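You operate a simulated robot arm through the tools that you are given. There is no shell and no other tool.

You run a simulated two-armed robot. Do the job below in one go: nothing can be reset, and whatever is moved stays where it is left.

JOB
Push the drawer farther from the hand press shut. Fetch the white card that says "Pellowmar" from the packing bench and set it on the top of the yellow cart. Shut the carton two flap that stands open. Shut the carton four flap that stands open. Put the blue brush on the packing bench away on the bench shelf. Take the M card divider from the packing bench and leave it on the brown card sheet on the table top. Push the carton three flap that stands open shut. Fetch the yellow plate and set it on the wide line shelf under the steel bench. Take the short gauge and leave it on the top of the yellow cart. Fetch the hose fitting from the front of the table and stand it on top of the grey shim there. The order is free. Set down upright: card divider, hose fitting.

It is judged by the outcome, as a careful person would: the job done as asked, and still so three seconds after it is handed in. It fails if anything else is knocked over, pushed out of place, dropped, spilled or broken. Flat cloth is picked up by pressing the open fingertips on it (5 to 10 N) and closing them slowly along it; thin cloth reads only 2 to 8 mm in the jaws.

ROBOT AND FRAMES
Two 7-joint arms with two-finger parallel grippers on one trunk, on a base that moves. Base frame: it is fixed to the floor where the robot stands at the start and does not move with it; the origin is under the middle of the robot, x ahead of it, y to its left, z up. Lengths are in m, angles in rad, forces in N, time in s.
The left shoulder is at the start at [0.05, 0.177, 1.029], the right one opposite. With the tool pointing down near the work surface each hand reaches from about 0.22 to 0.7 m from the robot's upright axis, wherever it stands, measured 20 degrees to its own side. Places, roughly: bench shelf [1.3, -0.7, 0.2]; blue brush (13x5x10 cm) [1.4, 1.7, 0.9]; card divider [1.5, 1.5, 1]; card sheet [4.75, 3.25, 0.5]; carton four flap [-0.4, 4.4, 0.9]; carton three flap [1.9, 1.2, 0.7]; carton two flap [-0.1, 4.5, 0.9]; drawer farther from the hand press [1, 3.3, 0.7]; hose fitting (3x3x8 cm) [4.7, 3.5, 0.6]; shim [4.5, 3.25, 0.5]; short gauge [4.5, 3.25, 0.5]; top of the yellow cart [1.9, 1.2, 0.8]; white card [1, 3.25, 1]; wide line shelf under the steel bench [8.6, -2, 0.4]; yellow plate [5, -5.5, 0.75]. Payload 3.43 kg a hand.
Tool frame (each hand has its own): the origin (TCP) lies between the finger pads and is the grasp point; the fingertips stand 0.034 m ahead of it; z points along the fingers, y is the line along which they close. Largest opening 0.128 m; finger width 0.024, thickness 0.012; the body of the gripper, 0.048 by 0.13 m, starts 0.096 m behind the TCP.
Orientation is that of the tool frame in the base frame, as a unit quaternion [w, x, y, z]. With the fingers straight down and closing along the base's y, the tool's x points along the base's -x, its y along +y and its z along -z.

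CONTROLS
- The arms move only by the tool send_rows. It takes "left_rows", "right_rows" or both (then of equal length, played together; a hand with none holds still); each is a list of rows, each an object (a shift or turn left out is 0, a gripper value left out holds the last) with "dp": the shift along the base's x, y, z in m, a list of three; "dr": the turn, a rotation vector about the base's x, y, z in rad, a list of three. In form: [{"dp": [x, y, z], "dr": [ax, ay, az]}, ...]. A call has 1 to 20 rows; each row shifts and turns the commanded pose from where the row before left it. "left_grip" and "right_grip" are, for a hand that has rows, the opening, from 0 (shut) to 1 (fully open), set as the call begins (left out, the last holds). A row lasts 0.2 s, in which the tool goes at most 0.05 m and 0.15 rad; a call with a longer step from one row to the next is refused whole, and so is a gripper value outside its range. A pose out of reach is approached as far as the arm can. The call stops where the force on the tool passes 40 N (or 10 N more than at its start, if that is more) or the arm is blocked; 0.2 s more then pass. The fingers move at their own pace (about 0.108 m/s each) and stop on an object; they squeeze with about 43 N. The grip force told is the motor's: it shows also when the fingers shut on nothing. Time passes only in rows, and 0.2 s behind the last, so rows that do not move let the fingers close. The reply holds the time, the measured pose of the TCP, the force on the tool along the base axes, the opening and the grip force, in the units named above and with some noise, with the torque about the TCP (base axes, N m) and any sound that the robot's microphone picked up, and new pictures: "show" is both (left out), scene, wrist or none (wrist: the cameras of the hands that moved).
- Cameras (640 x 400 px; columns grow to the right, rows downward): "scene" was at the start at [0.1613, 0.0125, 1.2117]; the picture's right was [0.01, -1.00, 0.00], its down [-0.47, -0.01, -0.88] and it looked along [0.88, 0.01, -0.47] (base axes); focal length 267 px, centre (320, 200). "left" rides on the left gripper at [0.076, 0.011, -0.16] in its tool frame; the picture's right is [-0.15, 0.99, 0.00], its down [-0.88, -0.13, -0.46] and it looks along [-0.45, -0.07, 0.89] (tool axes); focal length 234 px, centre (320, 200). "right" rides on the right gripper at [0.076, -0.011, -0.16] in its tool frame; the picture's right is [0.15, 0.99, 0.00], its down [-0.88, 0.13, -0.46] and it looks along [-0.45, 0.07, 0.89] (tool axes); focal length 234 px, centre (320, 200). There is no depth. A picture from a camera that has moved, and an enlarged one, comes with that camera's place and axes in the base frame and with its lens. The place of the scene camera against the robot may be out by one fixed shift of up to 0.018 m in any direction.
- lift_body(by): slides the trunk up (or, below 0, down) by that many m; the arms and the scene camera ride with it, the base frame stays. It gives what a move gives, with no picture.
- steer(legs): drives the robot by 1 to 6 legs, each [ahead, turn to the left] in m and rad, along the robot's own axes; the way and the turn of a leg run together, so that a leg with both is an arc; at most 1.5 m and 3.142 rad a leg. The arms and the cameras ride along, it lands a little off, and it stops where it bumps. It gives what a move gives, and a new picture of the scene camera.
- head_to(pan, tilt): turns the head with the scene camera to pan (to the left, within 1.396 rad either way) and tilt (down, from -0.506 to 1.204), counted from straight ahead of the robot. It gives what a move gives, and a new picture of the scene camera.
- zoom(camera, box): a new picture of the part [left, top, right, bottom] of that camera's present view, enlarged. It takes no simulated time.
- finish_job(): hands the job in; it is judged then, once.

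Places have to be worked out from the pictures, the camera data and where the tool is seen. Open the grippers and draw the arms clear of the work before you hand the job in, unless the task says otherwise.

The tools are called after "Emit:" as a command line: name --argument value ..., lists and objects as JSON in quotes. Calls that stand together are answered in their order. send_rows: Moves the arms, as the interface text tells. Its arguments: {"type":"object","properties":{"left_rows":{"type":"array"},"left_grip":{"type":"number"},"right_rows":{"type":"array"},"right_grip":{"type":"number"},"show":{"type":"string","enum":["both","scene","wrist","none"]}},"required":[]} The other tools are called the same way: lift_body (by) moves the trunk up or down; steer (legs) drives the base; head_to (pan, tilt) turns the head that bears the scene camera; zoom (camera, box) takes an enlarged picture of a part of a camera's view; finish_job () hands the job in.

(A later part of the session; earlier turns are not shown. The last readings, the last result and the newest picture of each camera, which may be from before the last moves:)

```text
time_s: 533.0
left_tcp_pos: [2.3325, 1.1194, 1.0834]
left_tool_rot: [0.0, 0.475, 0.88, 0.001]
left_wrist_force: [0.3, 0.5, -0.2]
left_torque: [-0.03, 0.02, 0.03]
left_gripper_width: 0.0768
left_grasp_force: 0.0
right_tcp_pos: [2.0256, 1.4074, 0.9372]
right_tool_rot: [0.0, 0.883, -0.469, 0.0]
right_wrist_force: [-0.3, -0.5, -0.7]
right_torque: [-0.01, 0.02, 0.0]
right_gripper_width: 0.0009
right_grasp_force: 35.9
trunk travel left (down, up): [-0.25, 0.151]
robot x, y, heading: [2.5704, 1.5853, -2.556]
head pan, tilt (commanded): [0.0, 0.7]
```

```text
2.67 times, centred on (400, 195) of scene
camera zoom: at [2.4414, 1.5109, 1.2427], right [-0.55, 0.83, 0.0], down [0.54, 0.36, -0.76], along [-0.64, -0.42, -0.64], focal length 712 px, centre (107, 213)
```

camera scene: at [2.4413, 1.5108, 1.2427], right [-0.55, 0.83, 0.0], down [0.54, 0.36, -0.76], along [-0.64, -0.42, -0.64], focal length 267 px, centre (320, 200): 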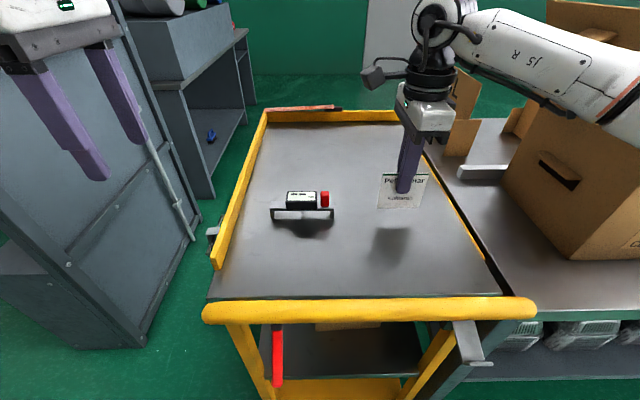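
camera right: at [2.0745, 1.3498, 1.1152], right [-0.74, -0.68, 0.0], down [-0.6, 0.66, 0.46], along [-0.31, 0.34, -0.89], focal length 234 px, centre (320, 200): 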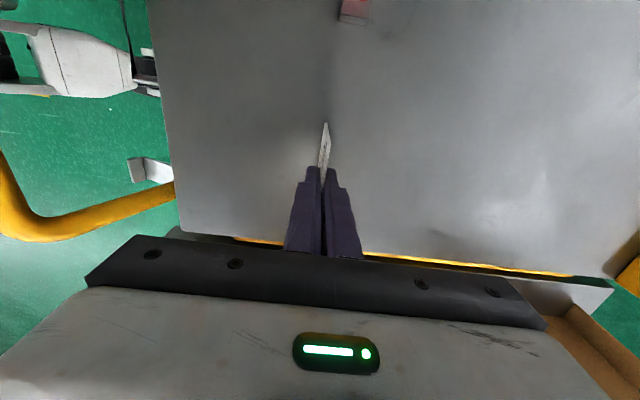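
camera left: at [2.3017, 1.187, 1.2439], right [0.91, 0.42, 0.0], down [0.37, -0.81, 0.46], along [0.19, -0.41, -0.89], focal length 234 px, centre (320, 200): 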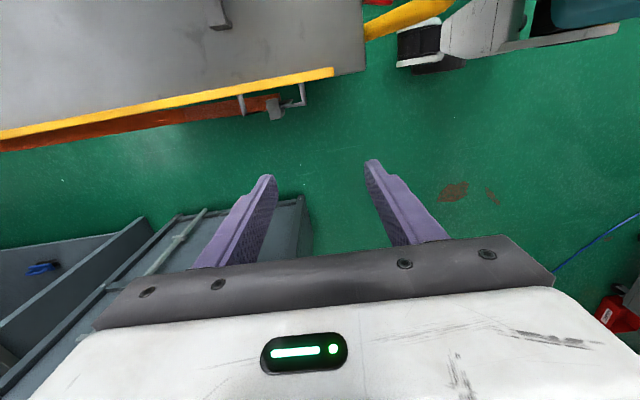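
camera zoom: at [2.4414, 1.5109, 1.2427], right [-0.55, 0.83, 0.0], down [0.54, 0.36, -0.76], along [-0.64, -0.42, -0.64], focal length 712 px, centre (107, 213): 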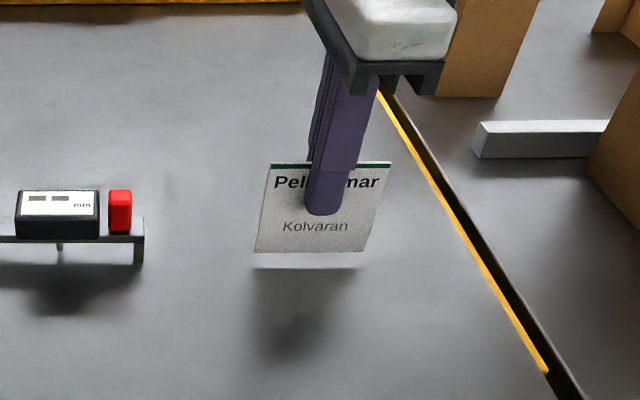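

Only a few millimetres remain; I continue down.

Emit:
send_rows --right_rows '[{"dp": [0, 0, -0.004]}, {"dp": [0, 0, -0.003]}, {"dp": [0, 0, -0.003]}]' --show "none"

Emit:
zoom --camera "scene" --box '[300, 120, 500, 270]'

```text
time_s: 533.8
left_tcp_pos: [2.3327, 1.1201, 1.0845]
left_tool_rot: [0.0, 0.475, 0.88, 0.0]
left_wrist_force: [0.0, 0.1, 0.1]
left_torque: [0.04, 0.02, 0.01]
left_gripper_width: 0.0771
left_grasp_force: 0.1
right_tcp_pos: [2.0251, 1.4067, 0.9284]
right_tool_rot: [0.001, 0.884, -0.468, 0.0]
right_wrist_force: [-0.4, 1.3, 6.4]
right_torque: [0.16, 0.0, 0.0]
right_gripper_width: 0.0014
right_grasp_force: 36.2
trunk travel left (down, up): [-0.25, 0.151]
robot x, y, heading: [2.5702, 1.5884, -2.555]
head pan, tilt (commanded): [0.0, 0.7]
```

```text
2.67 times, centred on (400, 195) of scene
camera zoom: at [2.4421, 1.5113, 1.243], right [-0.55, 0.83, 0.0], down [0.54, 0.36, -0.77], along [-0.64, -0.42, -0.64], focal length 712 px, centre (107, 213)
```

zoom: 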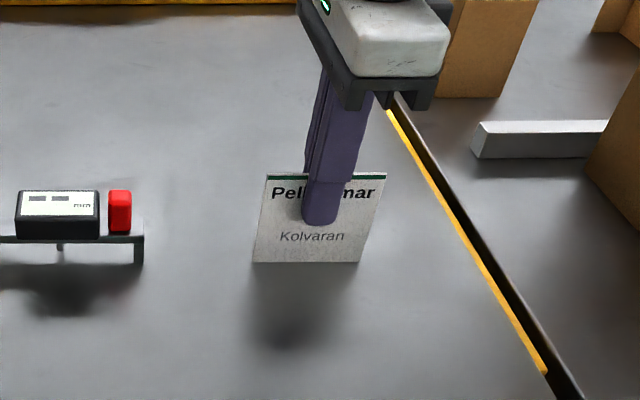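

The card's edge rests on the cart top. I open the gripper fully so the card tips over gently, and look.

Emit:
send_rows --right_rows '[{}, {}, {}, {}]' --right_grip 1.0

Emit:
zoom --camera "scene" --box '[300, 120, 500, 270]'

```text
time_s: 534.8
left_tcp_pos: [2.3323, 1.1195, 1.0837]
left_tool_rot: [0.0, 0.475, 0.88, 0.0]
left_wrist_force: [0.5, 0.1, -0.4]
left_torque: [0.03, 0.03, -0.03]
left_gripper_width: 0.0769
left_grasp_force: 0.1
right_tcp_pos: [2.0241, 1.4069, 0.9278]
right_tool_rot: [-0.001, 0.883, -0.469, 0.0]
right_wrist_force: [-0.2, 0.7, -0.1]
right_torque: [0.01, 0.02, 0.0]
right_gripper_width: 0.128
right_grasp_force: 0.0
trunk travel left (down, up): [-0.25, 0.151]
robot x, y, heading: [2.5723, 1.5826, -2.558]
head pan, tilt (commanded): [0.0, 0.7]
camera scene: at [2.4415, 1.5109, 1.2427], right [-0.55, 0.83, 0.0], down [0.54, 0.36, -0.76], along [-0.64, -0.42, -0.64], focal length 267 px, centre (320, 200)
camera right: at [2.0753, 1.3492, 1.0873], right [-0.74, -0.68, 0.0], down [-0.6, 0.66, 0.46], along [-0.31, 0.34, -0.89], focal length 234 px, centre (320, 200)
```

scene: 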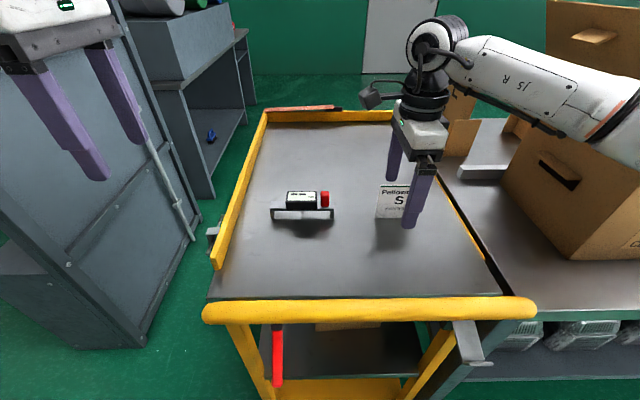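
right: 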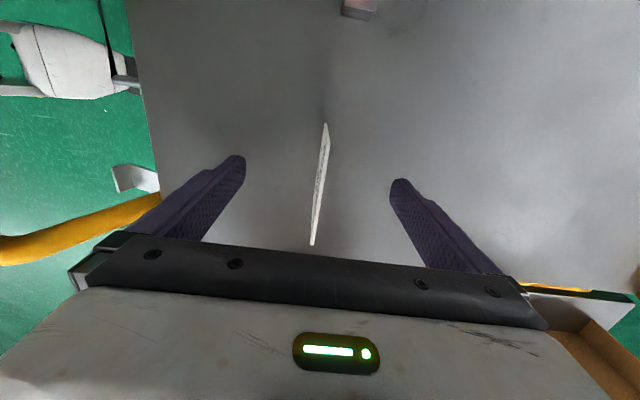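

```text
2.67 times, centred on (400, 195) of scene
camera zoom: at [2.4415, 1.5109, 1.2427], right [-0.55, 0.83, 0.0], down [0.54, 0.36, -0.76], along [-0.64, -0.42, -0.64], focal length 712 px, centre (107, 213)
```

zoom: 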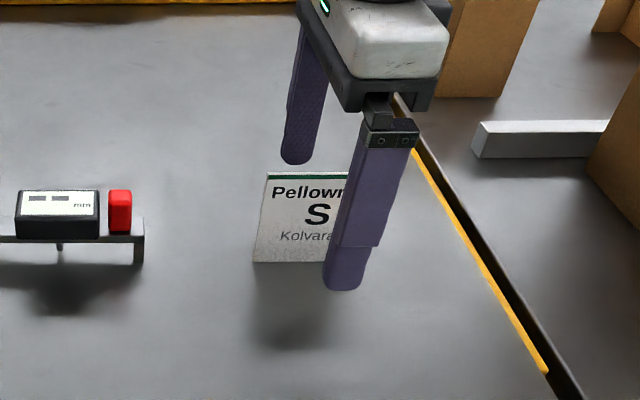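

The card stands on its edge by itself between the open fingers. I rise straight up without touching it.

Emit:
send_rows --right_rows '[{"dp": [0, 0, 0.03]}, {"dp": [0, 0, 0.04]}, {"dp": [0, 0, 0.045]}, {"dp": [0, 0, 0.045]}, {"dp": [0, 0, 0.03]}]'

Emit:
zoom --camera "scene" --box '[240, 100, 500, 300]'

```text
time_s: 536.0
left_tcp_pos: [2.3326, 1.1194, 1.0834]
left_tool_rot: [0.0, 0.474, 0.88, 0.0]
left_wrist_force: [0.3, 0.3, 0.1]
left_torque: [0.0, 0.01, 0.02]
left_gripper_width: 0.0767
left_grasp_force: 0.0
right_tcp_pos: [2.0245, 1.4077, 1.1196]
right_tool_rot: [-0.001, 0.883, -0.469, 0.001]
right_wrist_force: [-0.4, 0.4, 0.5]
right_torque: [0.03, -0.02, 0.05]
right_gripper_width: 0.128
right_grasp_force: 0.0
trunk travel left (down, up): [-0.25, 0.151]
robot x, y, heading: [2.5719, 1.5818, -2.555]
head pan, tilt (commanded): [0.0, 0.7]
camera scene: at [2.4418, 1.5108, 1.2427], right [-0.55, 0.83, 0.0], down [0.54, 0.36, -0.77], along [-0.64, -0.42, -0.64], focal length 267 px, centre (320, 200)
camera right: at [2.0751, 1.3499, 1.2786], right [-0.74, -0.68, 0.0], down [-0.6, 0.66, 0.46], along [-0.31, 0.34, -0.89], focal length 234 px, centre (320, 200)
```

scene: 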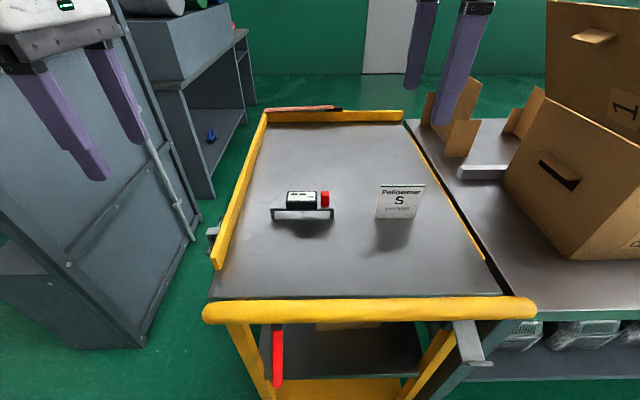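
right: 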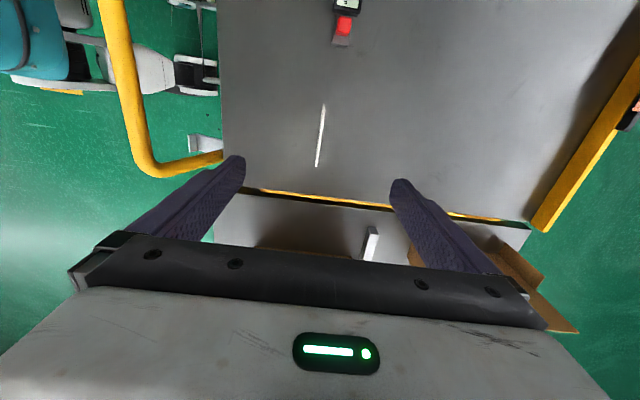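

```text
2.00 times, centred on (370, 200) of scene
camera zoom: at [2.4418, 1.5108, 1.2427], right [-0.55, 0.83, 0.0], down [0.54, 0.36, -0.77], along [-0.64, -0.42, -0.64], focal length 534 px, centre (220, 200)
```

zoom: 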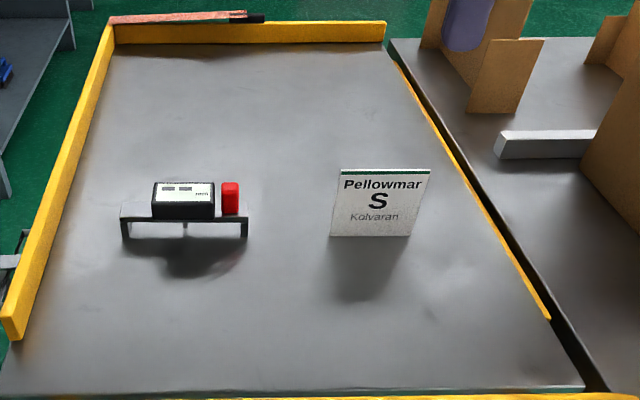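

Both items are on the cart. Next is the yellow plate far to the south. I back off from the cart and look that way.

Emit:
steer --legs '[[-0.6, 0.0], [0.0, 1.571]]'

Emit:
head_to --pan 0.0 --tilt 0.2

Emit:
head_to --pan -0.7 --tilt 0.2

Emit:
head_to --pan 0.7 --tilt 0.2

```text
time_s: 543.2
left_tcp_pos: [3.5342, 1.6771, 1.0828]
left_tool_rot: [-0.001, -0.288, 0.958, 0.001]
left_wrist_force: [0.0, -0.7, 0.3]
left_torque: [-0.02, 0.02, 0.01]
left_gripper_width: 0.0768
left_grasp_force: 0.0
right_tcp_pos: [3.2475, 1.368, 1.1197]
right_tool_rot: [0.0, 0.956, 0.294, 0.0]
right_wrist_force: [0.7, 0.6, -0.6]
right_torque: [-0.01, 0.01, -0.01]
right_gripper_width: 0.1282
right_grasp_force: 0.0
trunk travel left (down, up): [-0.25, 0.151]
robot x, y, heading: [3.068, 1.918, -0.982]
head pan, tilt (commanded): [0.0, 0.7]
camera scene: at [3.1537, 1.7963, 1.2427], right [-0.83, -0.55, 0.0], down [-0.36, 0.54, -0.76], along [0.42, -0.64, -0.64], focal length 267 px, centre (320, 200)
```

scene: 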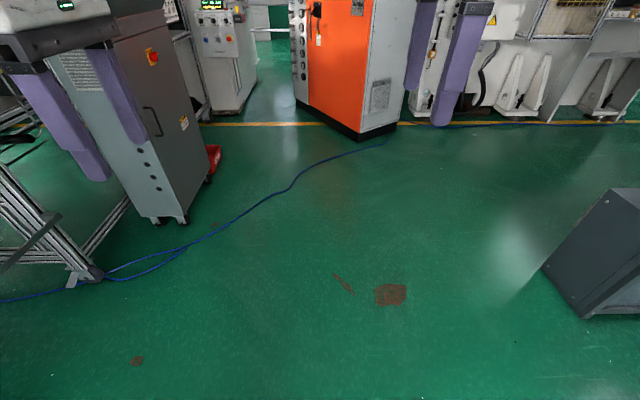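

```text
time_s: 544.1
left_tcp_pos: [3.534, 1.6766, 1.0836]
left_tool_rot: [0.0, -0.287, 0.958, 0.0]
left_wrist_force: [-0.5, -0.8, 0.3]
left_torque: [0.03, -0.01, -0.01]
left_gripper_width: 0.0768
left_grasp_force: 0.0
right_tcp_pos: [3.2468, 1.368, 1.1186]
right_tool_rot: [-0.002, 0.956, 0.293, 0.0]
right_wrist_force: [-0.3, 0.4, -0.7]
right_torque: [-0.01, 0.0, -0.01]
right_gripper_width: 0.1281
right_grasp_force: 0.1
trunk travel left (down, up): [-0.25, 0.151]
robot x, y, heading: [3.0695, 1.9122, -0.986]
head pan, tilt (commanded): [0.0, 0.201]
camera scene: at [3.1582, 1.7894, 1.288], right [-0.83, -0.55, 0.0], down [-0.11, 0.17, -0.98], along [0.54, -0.82, -0.2], focal length 267 px, centre (320, 200)
```

scene: 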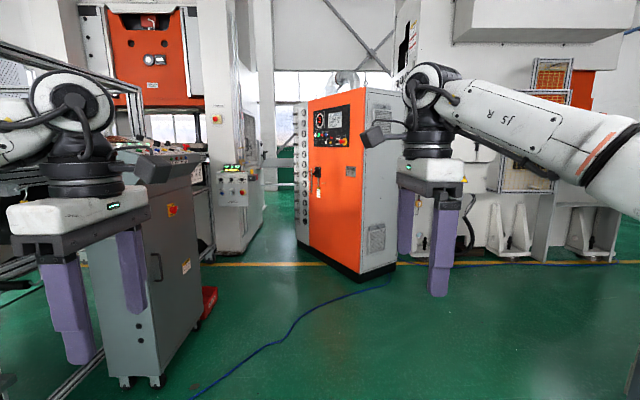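

```text
time_s: 545.2
left_tcp_pos: [3.5344, 1.6771, 1.0824]
left_tool_rot: [0.0, -0.288, 0.958, 0.0]
left_wrist_force: [0.4, 0.2, 0.1]
left_torque: [-0.04, 0.02, 0.01]
left_gripper_width: 0.0769
left_grasp_force: 0.0
right_tcp_pos: [3.2481, 1.367, 1.1184]
right_tool_rot: [-0.001, 0.956, 0.294, -0.001]
right_wrist_force: [0.2, -0.6, 0.5]
right_torque: [0.01, -0.02, -0.01]
right_gripper_width: 0.1279
right_grasp_force: 0.1
trunk travel left (down, up): [-0.25, 0.151]
robot x, y, heading: [3.0651, 1.9162, -0.982]
head pan, tilt (commanded): [-0.7, 0.201]
camera scene: at [3.0962, 1.7744, 1.2881], right [-0.99, 0.11, 0.0], down [0.02, 0.2, -0.98], along [-0.11, -0.97, -0.2], focal length 267 px, centre (320, 200)
```

scene: 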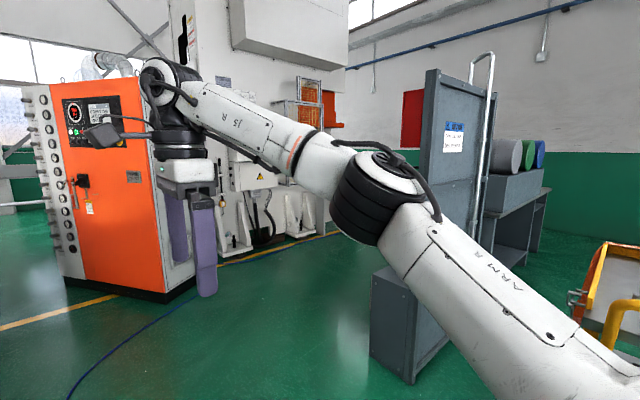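

```text
time_s: 546.7
left_tcp_pos: [3.5341, 1.6765, 1.0824]
left_tool_rot: [0.0, -0.288, 0.958, 0.0]
left_wrist_force: [-0.3, 0.7, 0.7]
left_torque: [0.02, 0.01, -0.03]
left_gripper_width: 0.0768
left_grasp_force: 0.0
right_tcp_pos: [3.2468, 1.3675, 1.1185]
right_tool_rot: [-0.002, 0.956, 0.295, 0.0]
right_wrist_force: [-0.4, -0.3, -0.2]
right_torque: [0.01, 0.01, -0.02]
right_gripper_width: 0.128
right_grasp_force: 0.1
trunk travel left (down, up): [-0.25, 0.151]
robot x, y, heading: [3.0699, 1.9108, -0.981]
head pan, tilt (commanded): [0.7, 0.201]
camera scene: at [3.196, 1.8409, 1.2881], right [-0.28, -0.96, 0.0], down [-0.19, 0.06, -0.98], along [0.94, -0.27, -0.2], focal length 267 px, centre (320, 200)
```

scene: 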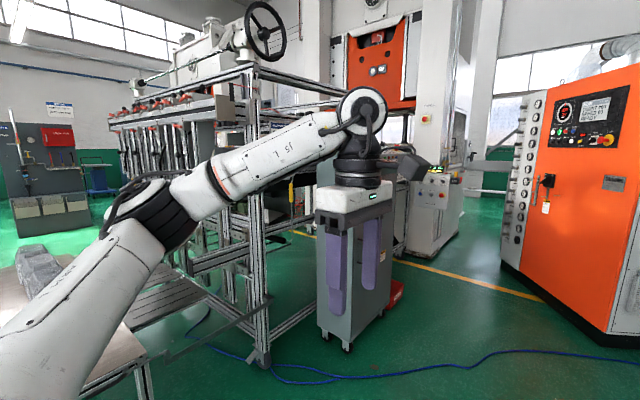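

An orange cabinet and presses form a row ahead. I move further into the aisle behind the AIR panel to look for a way south.

Emit:
steer --legs '[[0.0, -0.41], [1.35, 0.0]]'

Emit:
head_to --pan -0.8 --tilt 0.25

Emit:
head_to --pan 0.0 --tilt 0.25

Emit:
head_to --pan 0.8 --tilt 0.25

```text
time_s: 554.6
left_tcp_pos: [3.6392, 0.1929, 1.083]
left_tool_rot: [0.0, -0.09, 0.996, 0.0]
left_wrist_force: [-0.5, 0.1, 0.5]
left_torque: [0.01, -0.01, -0.01]
left_gripper_width: 0.0768
left_grasp_force: 0.0
right_tcp_pos: [3.2534, 0.0224, 1.1186]
right_tool_rot: [-0.001, 0.995, 0.096, 0.0]
right_wrist_force: [-0.6, 0.5, -0.4]
right_torque: [-0.02, -0.03, -0.01]
right_gripper_width: 0.1279
right_grasp_force: 0.1
trunk travel left (down, up): [-0.25, 0.151]
robot x, y, heading: [3.3053, 0.595, -1.38]
head pan, tilt (commanded): [0.7, 0.201]
camera scene: at [3.3879, 0.4787, 1.2881], right [-0.63, -0.77, 0.0], down [-0.15, 0.13, -0.98], along [0.76, -0.62, -0.2], focal length 267 px, centre (320, 200)
```

scene: 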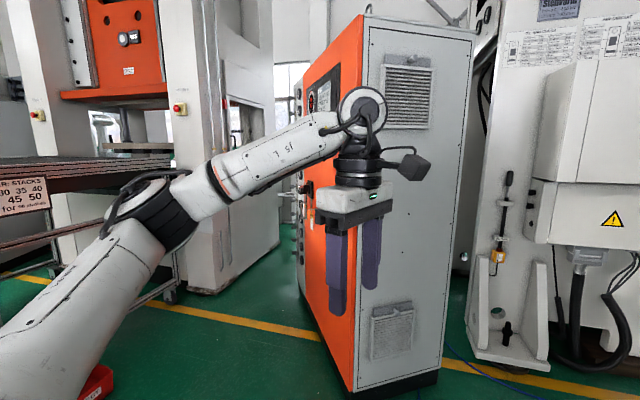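

```text
time_s: 556.2
left_tcp_pos: [3.6387, 0.1935, 1.0831]
left_tool_rot: [0.0, -0.09, 0.996, 0.0]
left_wrist_force: [-0.2, -0.1, 1.0]
left_torque: [-0.03, -0.02, 0.01]
left_gripper_width: 0.0767
left_grasp_force: 0.0
right_tcp_pos: [3.2533, 0.0222, 1.1191]
right_tool_rot: [0.0, 0.995, 0.096, 0.0]
right_wrist_force: [-0.7, 0.2, -0.7]
right_torque: [0.02, -0.03, 0.02]
right_gripper_width: 0.128
right_grasp_force: 0.0
trunk travel left (down, up): [-0.25, 0.151]
robot x, y, heading: [3.3013, 0.5978, -1.391]
head pan, tilt (commanded): [-0.799, 0.25]
camera scene: at [3.262, 0.4617, 1.2835], right [-0.82, 0.58, 0.0], down [0.14, 0.2, -0.97], along [-0.56, -0.79, -0.25], focal length 267 px, centre (320, 200)
```

scene: 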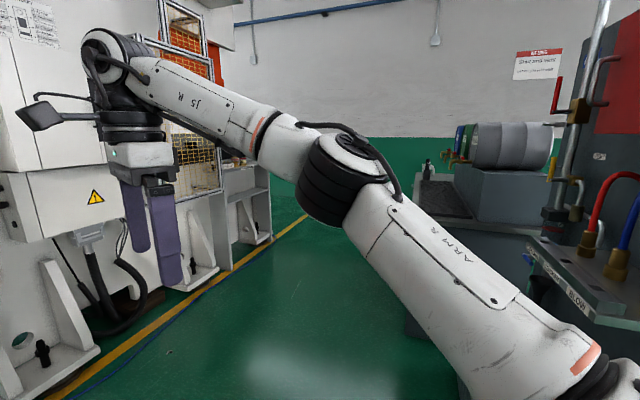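

```text
time_s: 557.4
left_tcp_pos: [3.6372, 0.1944, 1.0836]
left_tool_rot: [-0.001, -0.09, 0.996, 0.0]
left_wrist_force: [-0.3, 0.4, 0.5]
left_torque: [-0.02, -0.02, -0.02]
left_gripper_width: 0.0767
left_grasp_force: 0.1
right_tcp_pos: [3.254, 0.0237, 1.1189]
right_tool_rot: [0.0, 0.995, 0.096, 0.0]
right_wrist_force: [0.2, -0.2, 0.1]
right_torque: [-0.02, 0.05, 0.0]
right_gripper_width: 0.128
right_grasp_force: 0.0
trunk travel left (down, up): [-0.25, 0.151]
robot x, y, heading: [3.3019, 0.5955, -1.388]
head pan, tilt (commanded): [0.0, 0.25]
camera scene: at [3.3328, 0.4461, 1.2835], right [-0.98, -0.18, 0.0], down [-0.04, 0.24, -0.97], along [0.18, -0.95, -0.25], focal length 267 px, centre (320, 200)
```

scene: 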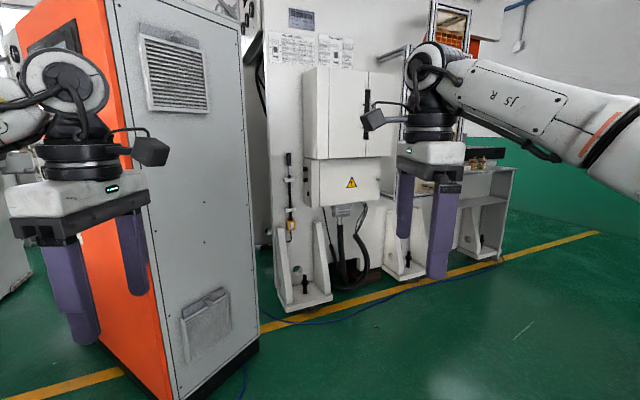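

```text
time_s: 558.5
left_tcp_pos: [3.6374, 0.1934, 1.0833]
left_tool_rot: [0.0, -0.09, 0.996, 0.0]
left_wrist_force: [-0.1, 0.1, 0.6]
left_torque: [-0.01, 0.02, 0.02]
left_gripper_width: 0.077
left_grasp_force: 0.2
right_tcp_pos: [3.2526, 0.0233, 1.1193]
right_tool_rot: [0.001, 0.995, 0.096, 0.0]
right_wrist_force: [0.2, -0.9, 0.4]
right_torque: [0.02, 0.04, -0.01]
right_gripper_width: 0.1279
right_grasp_force: 0.0
trunk travel left (down, up): [-0.25, 0.151]
robot x, y, heading: [3.3043, 0.592, -1.391]
head pan, tilt (commanded): [0.799, 0.25]
camera scene: at [3.3935, 0.4861, 1.2835], right [-0.56, -0.83, 0.0], down [-0.21, 0.14, -0.97], along [0.81, -0.54, -0.25], focal length 267 px, centre (320, 200)
```

scene: 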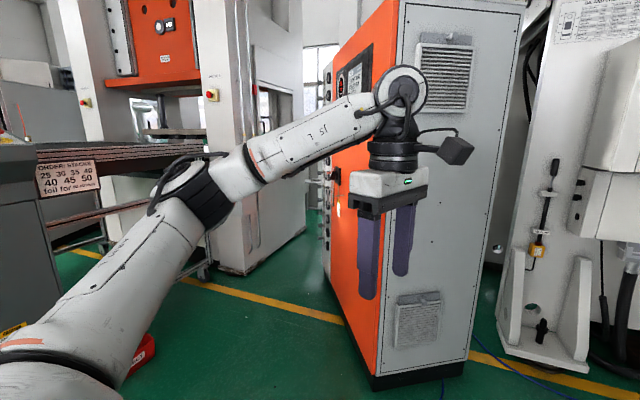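

There's a broad aisle (yellow line at V≈-3.0) running west behind the drum bench. I drive into it and look along it for a way south.

Emit:
steer --legs '[[0.9, 0.0], [0.0, -1.16]]'

Emit:
head_to --pan 0.35 --tilt 0.2

```text
time_s: 566.1
left_tcp_pos: [3.2225, -0.7552, 1.0845]
left_tool_rot: [-0.001, 0.475, 0.88, 0.001]
left_wrist_force: [-0.1, -0.7, 0.9]
left_torque: [0.01, 0.01, -0.01]
left_gripper_width: 0.0767
left_grasp_force: 0.0
right_tcp_pos: [2.9158, -0.4667, 1.1188]
right_tool_rot: [-0.001, 0.883, -0.47, 0.001]
right_wrist_force: [0.9, 0.3, 0.3]
right_torque: [0.0, 0.01, -0.02]
right_gripper_width: 0.1279
right_grasp_force: 0.0
trunk travel left (down, up): [-0.25, 0.151]
robot x, y, heading: [3.4648, -0.2909, -2.554]
head pan, tilt (commanded): [0.799, 0.25]
camera scene: at [3.3868, -0.4086, 1.2836], right [-0.98, 0.19, 0.0], down [0.05, 0.24, -0.97], along [-0.18, -0.95, -0.25], focal length 267 px, centre (320, 200)
```

scene: 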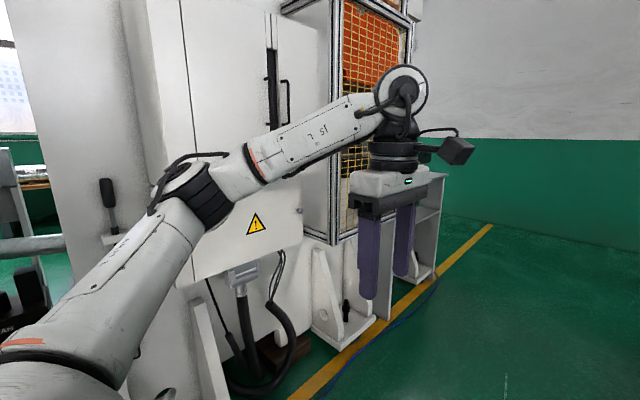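

```text
time_s: 567.0
left_tcp_pos: [3.2237, -0.7538, 1.0832]
left_tool_rot: [0.0, 0.475, 0.88, 0.0]
left_wrist_force: [-0.6, -0.2, 0.5]
left_torque: [-0.01, -0.01, 0.01]
left_gripper_width: 0.0768
left_grasp_force: 0.0
right_tcp_pos: [2.9158, -0.4676, 1.12]
right_tool_rot: [-0.001, 0.883, -0.469, 0.001]
right_wrist_force: [0.0, 0.3, 0.4]
right_torque: [0.01, 0.03, -0.02]
right_gripper_width: 0.1282
right_grasp_force: 0.1
trunk travel left (down, up): [-0.25, 0.151]
robot x, y, heading: [3.4619, -0.2903, -2.56]
head pan, tilt (commanded): [0.351, 0.201]
camera scene: at [3.349, -0.392, 1.2881], right [-0.81, 0.59, 0.0], down [0.12, 0.16, -0.98], along [-0.58, -0.79, -0.2], focal length 267 px, centre (320, 200)
```

scene: 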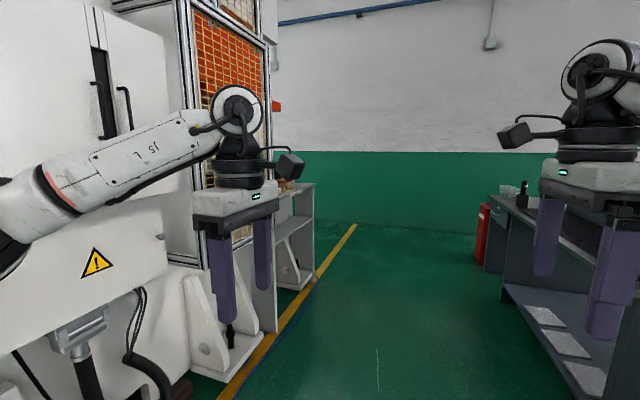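

The press row ends at a desk (U≈0.33) with ~2 m free before the west wall. I drive west along the aisle, then turn south.

Emit:
steer --legs '[[1.5, 0.0], [1.5, 0.0], [0.25, 0.0], [0.0, 1.571]]'

Emit:
head_to --pan 0.2 --tilt 0.2

```text
time_s: 586.7
left_tcp_pos: [1.2768, -2.3598, 1.0837]
left_tool_rot: [0.0, -0.304, 0.953, 0.0]
left_wrist_force: [-0.2, -0.6, 0.0]
left_torque: [-0.05, 0.0, 0.02]
left_gripper_width: 0.0769
left_grasp_force: 0.0
right_tcp_pos: [0.9999, -2.6762, 1.1195]
right_tool_rot: [0.001, 0.951, 0.31, 0.0]
right_wrist_force: [-0.1, 0.1, -0.4]
right_torque: [0.02, 0.05, -0.02]
right_gripper_width: 0.1281
right_grasp_force: 0.0
trunk travel left (down, up): [-0.25, 0.151]
robot x, y, heading: [0.8031, -2.1375, -0.953]
head pan, tilt (commanded): [0.351, 0.201]
camera scene: at [0.921, -2.2345, 1.2881], right [-0.57, -0.82, 0.0], down [-0.16, 0.11, -0.98], along [0.81, -0.55, -0.2], focal length 267 px, centre (320, 200)
```

scene: 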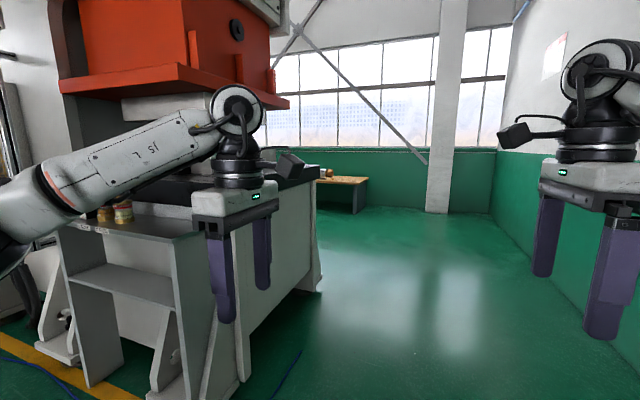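

```text
time_s: 587.4
left_tcp_pos: [1.2754, -2.3594, 1.0826]
left_tool_rot: [0.0, -0.302, 0.953, 0.0]
left_wrist_force: [0.5, -0.6, -0.2]
left_torque: [0.01, 0.0, 0.02]
left_gripper_width: 0.0767
left_grasp_force: 0.2
right_tcp_pos: [0.9992, -2.6774, 1.1186]
right_tool_rot: [0.0, 0.951, 0.309, 0.0]
right_wrist_force: [-0.5, 0.7, 0.0]
right_torque: [-0.01, 0.01, 0.01]
right_gripper_width: 0.1277
right_grasp_force: 0.0
trunk travel left (down, up): [-0.25, 0.151]
robot x, y, heading: [0.8061, -2.1343, -0.952]
head pan, tilt (commanded): [0.201, 0.201]
camera scene: at [0.9122, -2.2455, 1.2881], right [-0.68, -0.73, 0.0], down [-0.15, 0.14, -0.98], along [0.72, -0.67, -0.2], focal length 267 px, centre (320, 200)
```

scene: 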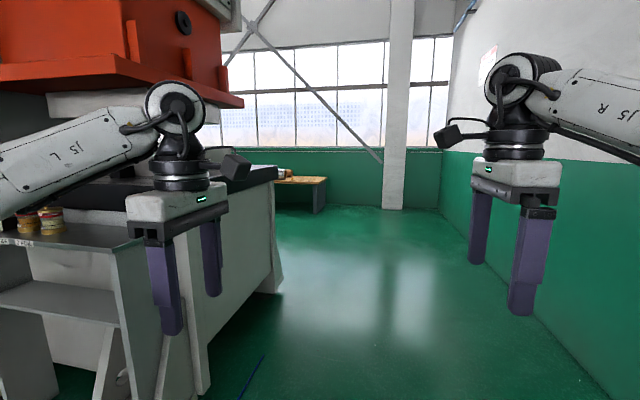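

The strip along the wall is open to the south. I drive down it and look again.

Emit:
steer --legs '[[1.5, 0.0], [1.3, 0.0]]'

Emit:
head_to --pan 0.5 --tilt 0.3

Emit:
head_to --pan 1.1 --tilt 0.2

```text
time_s: 600.8
left_tcp_pos: [2.8534, -4.6418, 1.0829]
left_tool_rot: [0.0, -0.292, 0.957, 0.0]
left_wrist_force: [0.2, -0.5, -0.5]
left_torque: [-0.02, 0.02, -0.05]
left_gripper_width: 0.0768
left_grasp_force: 0.1
right_tcp_pos: [2.5687, -4.9522, 1.1182]
right_tool_rot: [-0.002, 0.955, 0.298, 0.0]
right_wrist_force: [-0.1, -0.3, 0.4]
right_torque: [-0.02, 0.02, 0.0]
right_gripper_width: 0.1282
right_grasp_force: 0.1
trunk travel left (down, up): [-0.25, 0.151]
robot x, y, heading: [2.3845, -4.4073, -0.973]
head pan, tilt (commanded): [0.201, 0.201]
camera scene: at [2.4908, -4.5197, 1.2881], right [-0.7, -0.71, 0.0], down [-0.14, 0.14, -0.98], along [0.7, -0.69, -0.2], focal length 267 px, centre (320, 200)
```

scene: 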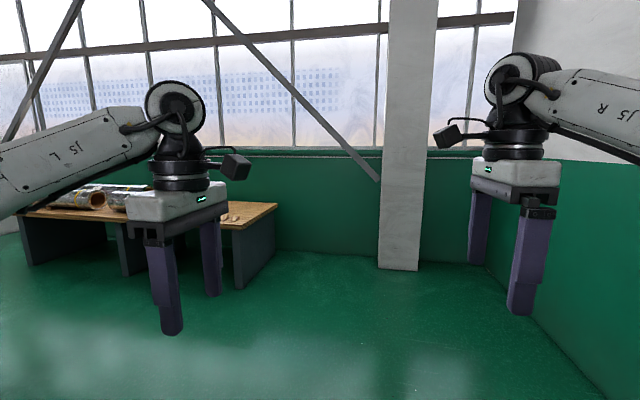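

```text
time_s: 601.6
left_tcp_pos: [2.8526, -4.6415, 1.0839]
left_tool_rot: [0.0, -0.292, 0.956, 0.0]
left_wrist_force: [0.0, 0.9, 0.0]
left_torque: [0.01, -0.01, -0.01]
left_gripper_width: 0.0768
left_grasp_force: 0.0
right_tcp_pos: [2.5682, -4.9515, 1.1182]
right_tool_rot: [-0.001, 0.954, 0.298, 0.0]
right_wrist_force: [-0.6, -0.3, -0.3]
right_torque: [0.01, 0.02, -0.04]
right_gripper_width: 0.128
right_grasp_force: 0.1
trunk travel left (down, up): [-0.25, 0.151]
robot x, y, heading: [2.3864, -4.4072, -0.972]
head pan, tilt (commanded): [0.499, 0.3]
camera scene: at [2.507, -4.4972, 1.2788], right [-0.46, -0.89, 0.0], down [-0.26, 0.14, -0.96], along [0.85, -0.44, -0.3], focal length 267 px, centre (320, 200)
```

scene: 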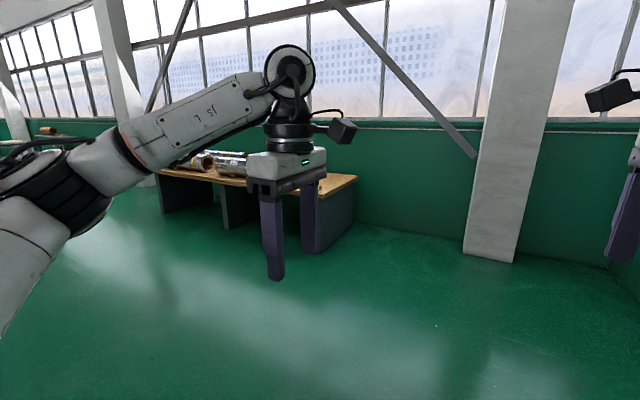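

```text
time_s: 602.6
left_tcp_pos: [2.8535, -4.6402, 1.0831]
left_tool_rot: [0.001, -0.292, 0.956, 0.0]
left_wrist_force: [-0.2, -0.2, -0.2]
left_torque: [0.02, 0.02, 0.0]
left_gripper_width: 0.0765
left_grasp_force: 0.1
right_tcp_pos: [2.5693, -4.9514, 1.1185]
right_tool_rot: [-0.001, 0.955, 0.297, 0.0]
right_wrist_force: [0.0, -0.1, 0.5]
right_torque: [0.01, 0.01, 0.01]
right_gripper_width: 0.1283
right_grasp_force: 0.1
trunk travel left (down, up): [-0.25, 0.151]
robot x, y, heading: [2.3844, -4.4098, -0.975]
head pan, tilt (commanded): [1.1, 0.201]
camera scene: at [2.5165, -4.4429, 1.2881], right [0.12, -0.99, 0.0], down [-0.2, -0.02, -0.98], along [0.97, 0.12, -0.2], focal length 267 px, centre (320, 200)
```

scene: 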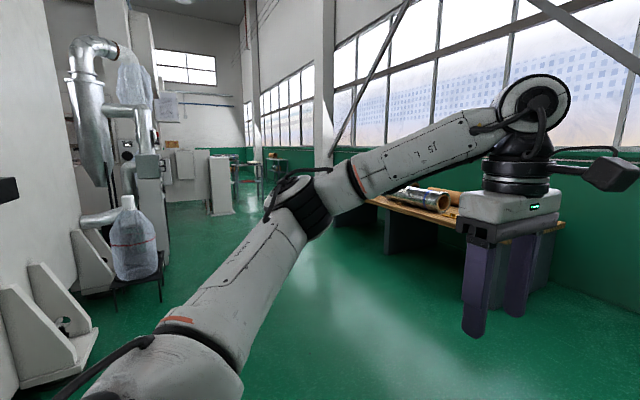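

A wooden-topped table with foil rolls stands along the south wall — the plate's listed place. I zoom in.

Emit:
head_to --pan 0.55 --tilt 0.25

Emit:
zoom --camera "scene" --box '[120, 100, 420, 290]'

```text
time_s: 603.5
left_tcp_pos: [2.8528, -4.6417, 1.0833]
left_tool_rot: [0.0, -0.291, 0.957, 0.0]
left_wrist_force: [-0.1, 0.0, -0.5]
left_torque: [-0.01, 0.03, 0.0]
left_gripper_width: 0.0769
left_grasp_force: 0.1
right_tcp_pos: [2.5693, -4.9527, 1.1184]
right_tool_rot: [0.0, 0.955, 0.297, -0.001]
right_wrist_force: [-1.2, 0.1, -0.1]
right_torque: [0.03, -0.03, -0.01]
right_gripper_width: 0.1283
right_grasp_force: 0.0
trunk travel left (down, up): [-0.25, 0.151]
robot x, y, heading: [2.3847, -4.4107, -0.978]
head pan, tilt (commanded): [0.55, 0.25]
camera scene: at [2.5092, -4.4929, 1.2836], right [-0.41, -0.91, 0.0], down [-0.23, 0.1, -0.97], along [0.88, -0.4, -0.25], focal length 267 px, centre (320, 200)
```

scene: 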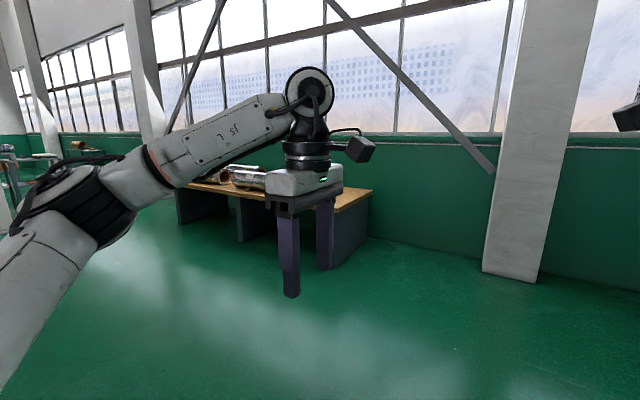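

```text
2.11 times, centred on (270, 195) of scene
camera zoom: at [2.5092, -4.4929, 1.2836], right [-0.41, -0.91, 0.0], down [-0.23, 0.1, -0.97], along [0.88, -0.4, -0.25], focal length 562 px, centre (425, 210)
```

zoom: 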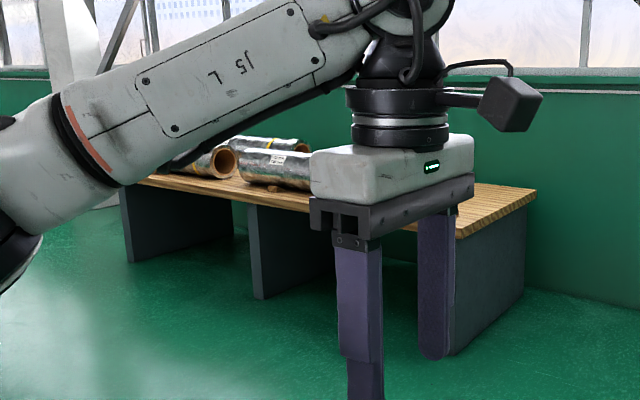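

I drive diagonally to stand in front of the table where the plate should be.

Emit:
steer --legs '[[0.0, 0.85], [1.2, 0.0], [0.95, 0.0], [0.0, -0.85]]'

Emit:
head_to --pan 0.0 --tilt 0.5

```text
time_s: 618.6
left_tcp_pos: [4.9898, -4.8702, 1.0824]
left_tool_rot: [0.0, -0.302, 0.953, 0.0]
left_wrist_force: [0.1, 0.1, 0.2]
left_torque: [0.02, 0.0, 0.01]
left_gripper_width: 0.0767
left_grasp_force: 0.0
right_tcp_pos: [4.7145, -5.1868, 1.1188]
right_tool_rot: [0.0, 0.951, 0.308, 0.0]
right_wrist_force: [-0.2, -0.3, 0.2]
right_torque: [0.01, -0.04, 0.02]
right_gripper_width: 0.1282
right_grasp_force: 0.1
trunk travel left (down, up): [-0.25, 0.151]
robot x, y, heading: [4.5181, -4.6442, -0.955]
head pan, tilt (commanded): [0.55, 0.25]
camera scene: at [4.6444, -4.7288, 1.2836], right [-0.39, -0.92, 0.0], down [-0.23, 0.1, -0.97], along [0.89, -0.38, -0.25], focal length 267 px, centre (320, 200)
```

scene: 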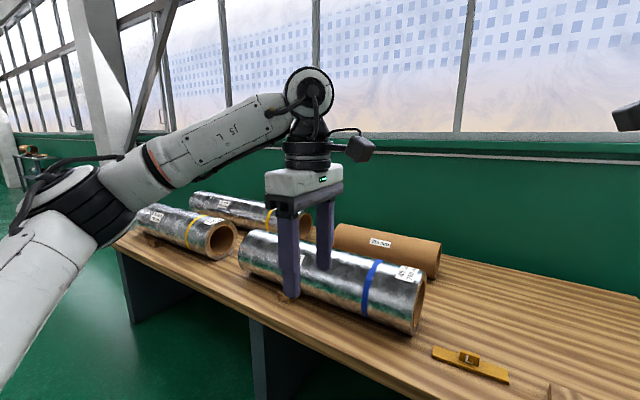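

```text
time_s: 619.5
left_tcp_pos: [4.9903, -4.8705, 1.0832]
left_tool_rot: [0.0, -0.302, 0.953, 0.001]
left_wrist_force: [-0.1, -0.5, -0.5]
left_torque: [0.02, 0.01, 0.03]
left_gripper_width: 0.0768
left_grasp_force: 0.0
right_tcp_pos: [4.714, -5.1868, 1.119]
right_tool_rot: [0.0, 0.951, 0.308, -0.001]
right_wrist_force: [0.0, 1.0, -0.1]
right_torque: [0.01, -0.01, 0.0]
right_gripper_width: 0.128
right_grasp_force: 0.0
trunk travel left (down, up): [-0.25, 0.151]
robot x, y, heading: [4.5189, -4.6439, -0.956]
head pan, tilt (commanded): [0.0, 0.499]
camera scene: at [4.6114, -4.766, 1.2604], right [-0.82, -0.58, 0.0], down [-0.28, 0.39, -0.88], along [0.51, -0.72, -0.48], focal length 267 px, centre (320, 200)
```

scene: 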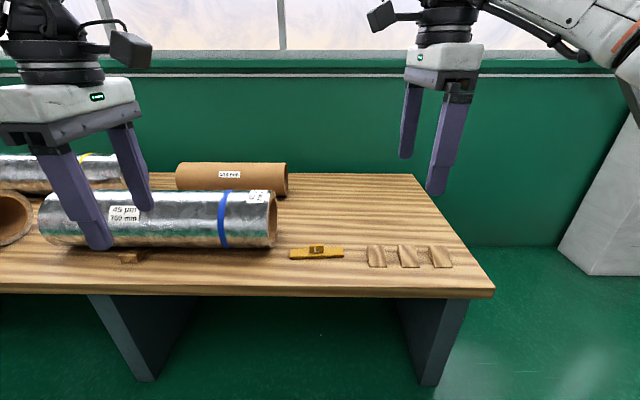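

Emit:
zoom --camera "scene" --box '[270, 225, 470, 295]'

Emit:
zoom --camera "right" --box '[0, 0, 640, 400]'

```text
3.20 times, centred on (370, 260) of scene
camera zoom: at [4.6114, -4.766, 1.2604], right [-0.82, -0.58, 0.0], down [-0.28, 0.39, -0.88], along [0.51, -0.72, -0.48], focal length 854 px, centre (160, 8)
```

zoom: 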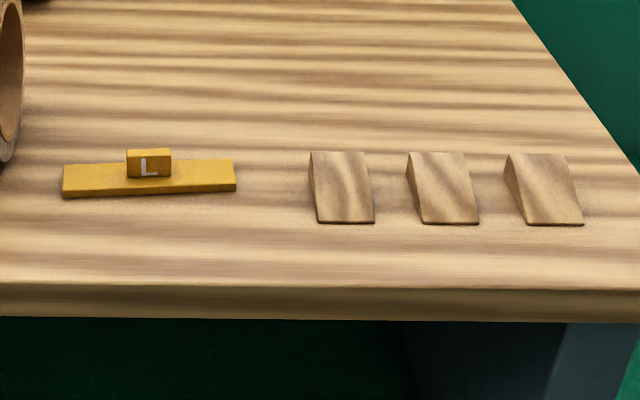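

```text
1.00 times, centred on (320, 200) of right (not enlarged: the box is as wide or as high as the picture)
camera zoom: at [4.767, -5.134, 1.2781], right [0.7, -0.72, 0.0], down [-0.64, -0.62, 0.46], along [-0.33, -0.32, -0.89], focal length 234 px, centre (320, 200)
```

zoom: 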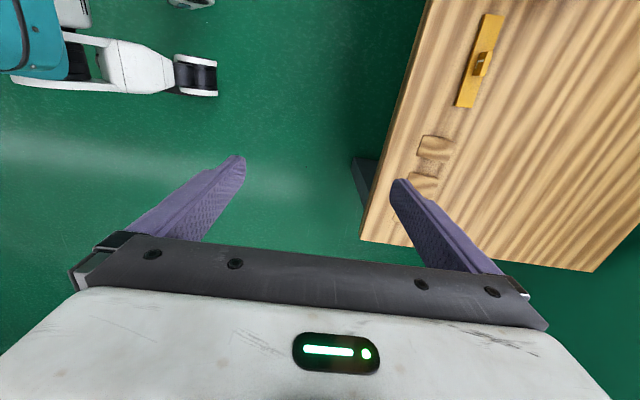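

The yellow plate (with a small "L" knob) lies on the table at about U 1.21, V −7.30, z≈0.6. I shift the robot so the right hand lines up, lower the trunk, and look.

Emit:
steer --legs '[[0.0, 0.604], [0.36, 0.0], [0.0, -0.63]]'

Emit:
lift_body --by -0.15

Emit:
zoom --camera "right" --box '[0, 0, 640, 400]'

Emit:
zoom --camera "scene" --box '[0, 0, 640, 400]'

```text
time_s: 625.2
left_tcp_pos: [5.3266, -5.0158, 1.0836]
left_tool_rot: [0.0, -0.284, 0.959, 0.0]
left_wrist_force: [0.4, 0.0, -0.3]
left_torque: [0.01, 0.01, -0.01]
left_gripper_width: 0.0767
left_grasp_force: 0.1
right_tcp_pos: [5.0368, -5.3222, 1.1175]
right_tool_rot: [-0.001, 0.957, 0.29, 0.0]
right_wrist_force: [0.7, 0.3, 0.2]
right_torque: [0.03, 0.01, 0.02]
right_gripper_width: 0.1279
right_grasp_force: 0.0
trunk travel left (down, up): [-0.25, 0.151]
robot x, y, heading: [4.8652, -4.7743, -0.992]
head pan, tilt (commanded): [0.0, 0.499]
camera scene: at [4.9506, -4.8981, 1.2604], right [-0.84, -0.55, 0.0], down [-0.26, 0.4, -0.88], along [0.48, -0.73, -0.48], focal length 267 px, centre (320, 200)
```

scene: 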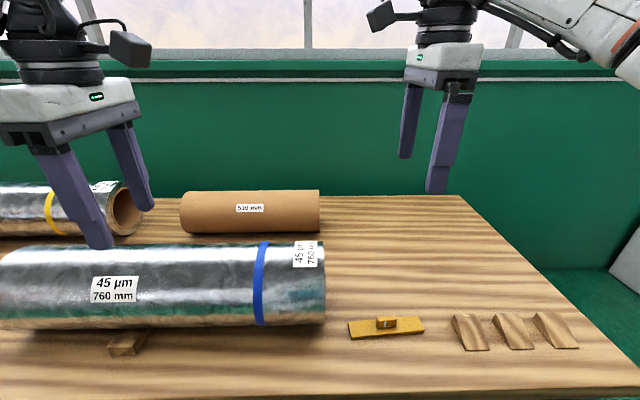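

```text
time_s: 627.0
left_tcp_pos: [5.3259, -5.0155, 0.9344]
left_tool_rot: [0.0, -0.284, 0.959, 0.0]
left_wrist_force: [1.0, 0.4, 0.4]
left_torque: [0.01, 0.03, 0.02]
left_gripper_width: 0.0768
left_grasp_force: 0.1
right_tcp_pos: [5.0364, -5.3209, 0.9691]
right_tool_rot: [0.0, 0.957, 0.289, 0.0]
right_wrist_force: [0.9, -0.2, -0.4]
right_torque: [-0.01, -0.02, -0.03]
right_gripper_width: 0.1284
right_grasp_force: 0.1
trunk travel left (down, up): [-0.1, 0.301]
robot x, y, heading: [4.8656, -4.7765, -0.993]
head pan, tilt (commanded): [0.0, 0.499]
```

```text
1.00 times, centred on (320, 200) of right (not enlarged: the box is as wide or as high as the picture)
camera zoom: at [5.0932, -5.2712, 1.1283], right [0.67, -0.74, 0.0], down [-0.66, -0.6, 0.46], along [-0.34, -0.3, -0.89], focal length 234 px, centre (320, 200)
```

zoom: 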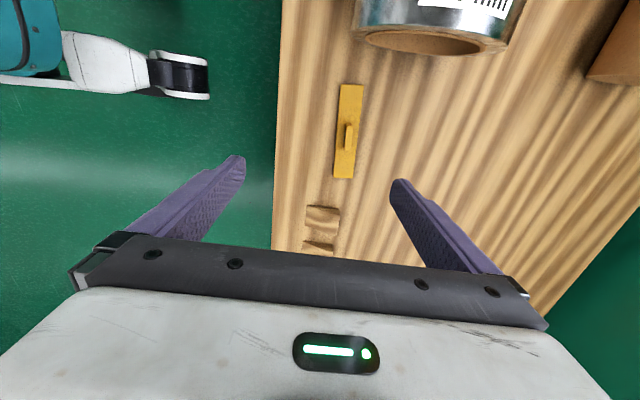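

```text
1.00 times, centred on (320, 200) of scene (not enlarged: the box is as wide or as high as the picture)
camera zoom: at [4.9509, -4.8978, 1.1105], right [-0.84, -0.55, 0.0], down [-0.26, 0.4, -0.88], along [0.48, -0.73, -0.48], focal length 267 px, centre (320, 200)
```

zoom: 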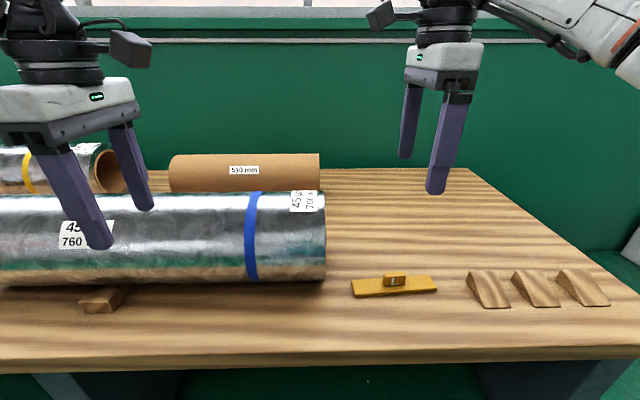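

The knob is at about U 1.198, V −7.285. I lower and shift the right hand above it, partly closing the gripper.

Emit:
send_rows --right_rows '[{"dp": [0.0, 0.0, -0.045]}, {"dp": [0.0065, -0.021, -0.04]}, {"dp": [0.0065, -0.021, -0.03]}, {"dp": [0.0063, -0.0209, -0.03]}]' --right_grip 0.6

Emit:
zoom --camera "scene" --box '[320, 200, 520, 330]'

```text
time_s: 628.0
left_tcp_pos: [5.3267, -5.016, 0.9328]
left_tool_rot: [-0.001, -0.283, 0.959, 0.0]
left_wrist_force: [-0.3, -0.3, 0.1]
left_torque: [-0.05, -0.02, 0.02]
left_gripper_width: 0.0767
left_grasp_force: 0.1
right_tcp_pos: [5.0579, -5.3856, 0.8234]
right_tool_rot: [0.0, 0.957, 0.291, -0.001]
right_wrist_force: [-0.5, -0.2, 0.3]
right_torque: [0.0, -0.01, -0.01]
right_gripper_width: 0.0772
right_grasp_force: 0.1
trunk travel left (down, up): [-0.1, 0.301]
robot x, y, heading: [4.8616, -4.7757, -0.99]
head pan, tilt (commanded): [0.0, 0.499]
camera scene: at [4.951, -4.8979, 1.1104], right [-0.84, -0.55, 0.0], down [-0.26, 0.4, -0.88], along [0.48, -0.73, -0.48], focal length 267 px, centre (320, 200)
camera right: at [5.1132, -5.3344, 0.9824], right [0.67, -0.74, 0.0], down [-0.66, -0.6, 0.46], along [-0.34, -0.3, -0.89], focal length 234 px, centre (320, 200)
```

scene: 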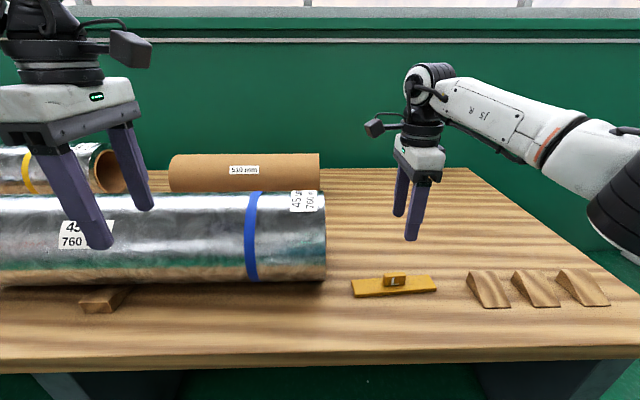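
right: 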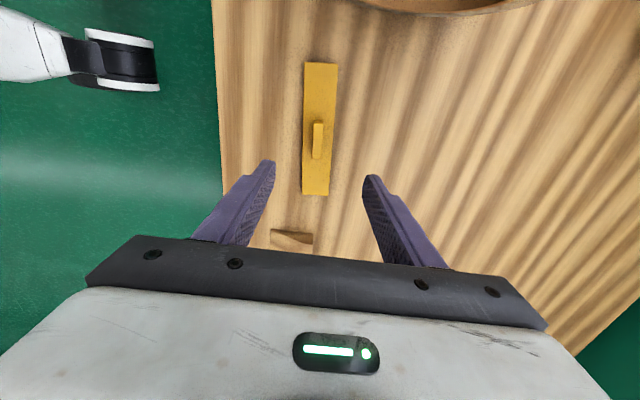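

```text
3.08 times, centred on (420, 265) of scene
camera zoom: at [4.951, -4.8979, 1.1104], right [-0.84, -0.55, 0.0], down [-0.26, 0.4, -0.88], along [0.48, -0.73, -0.48], focal length 821 px, centre (12, 0)
```

zoom: 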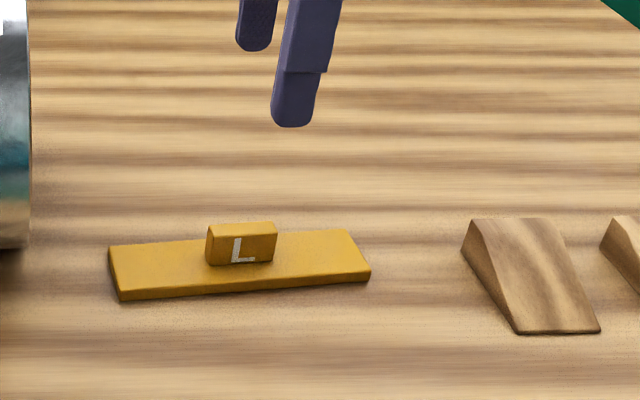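

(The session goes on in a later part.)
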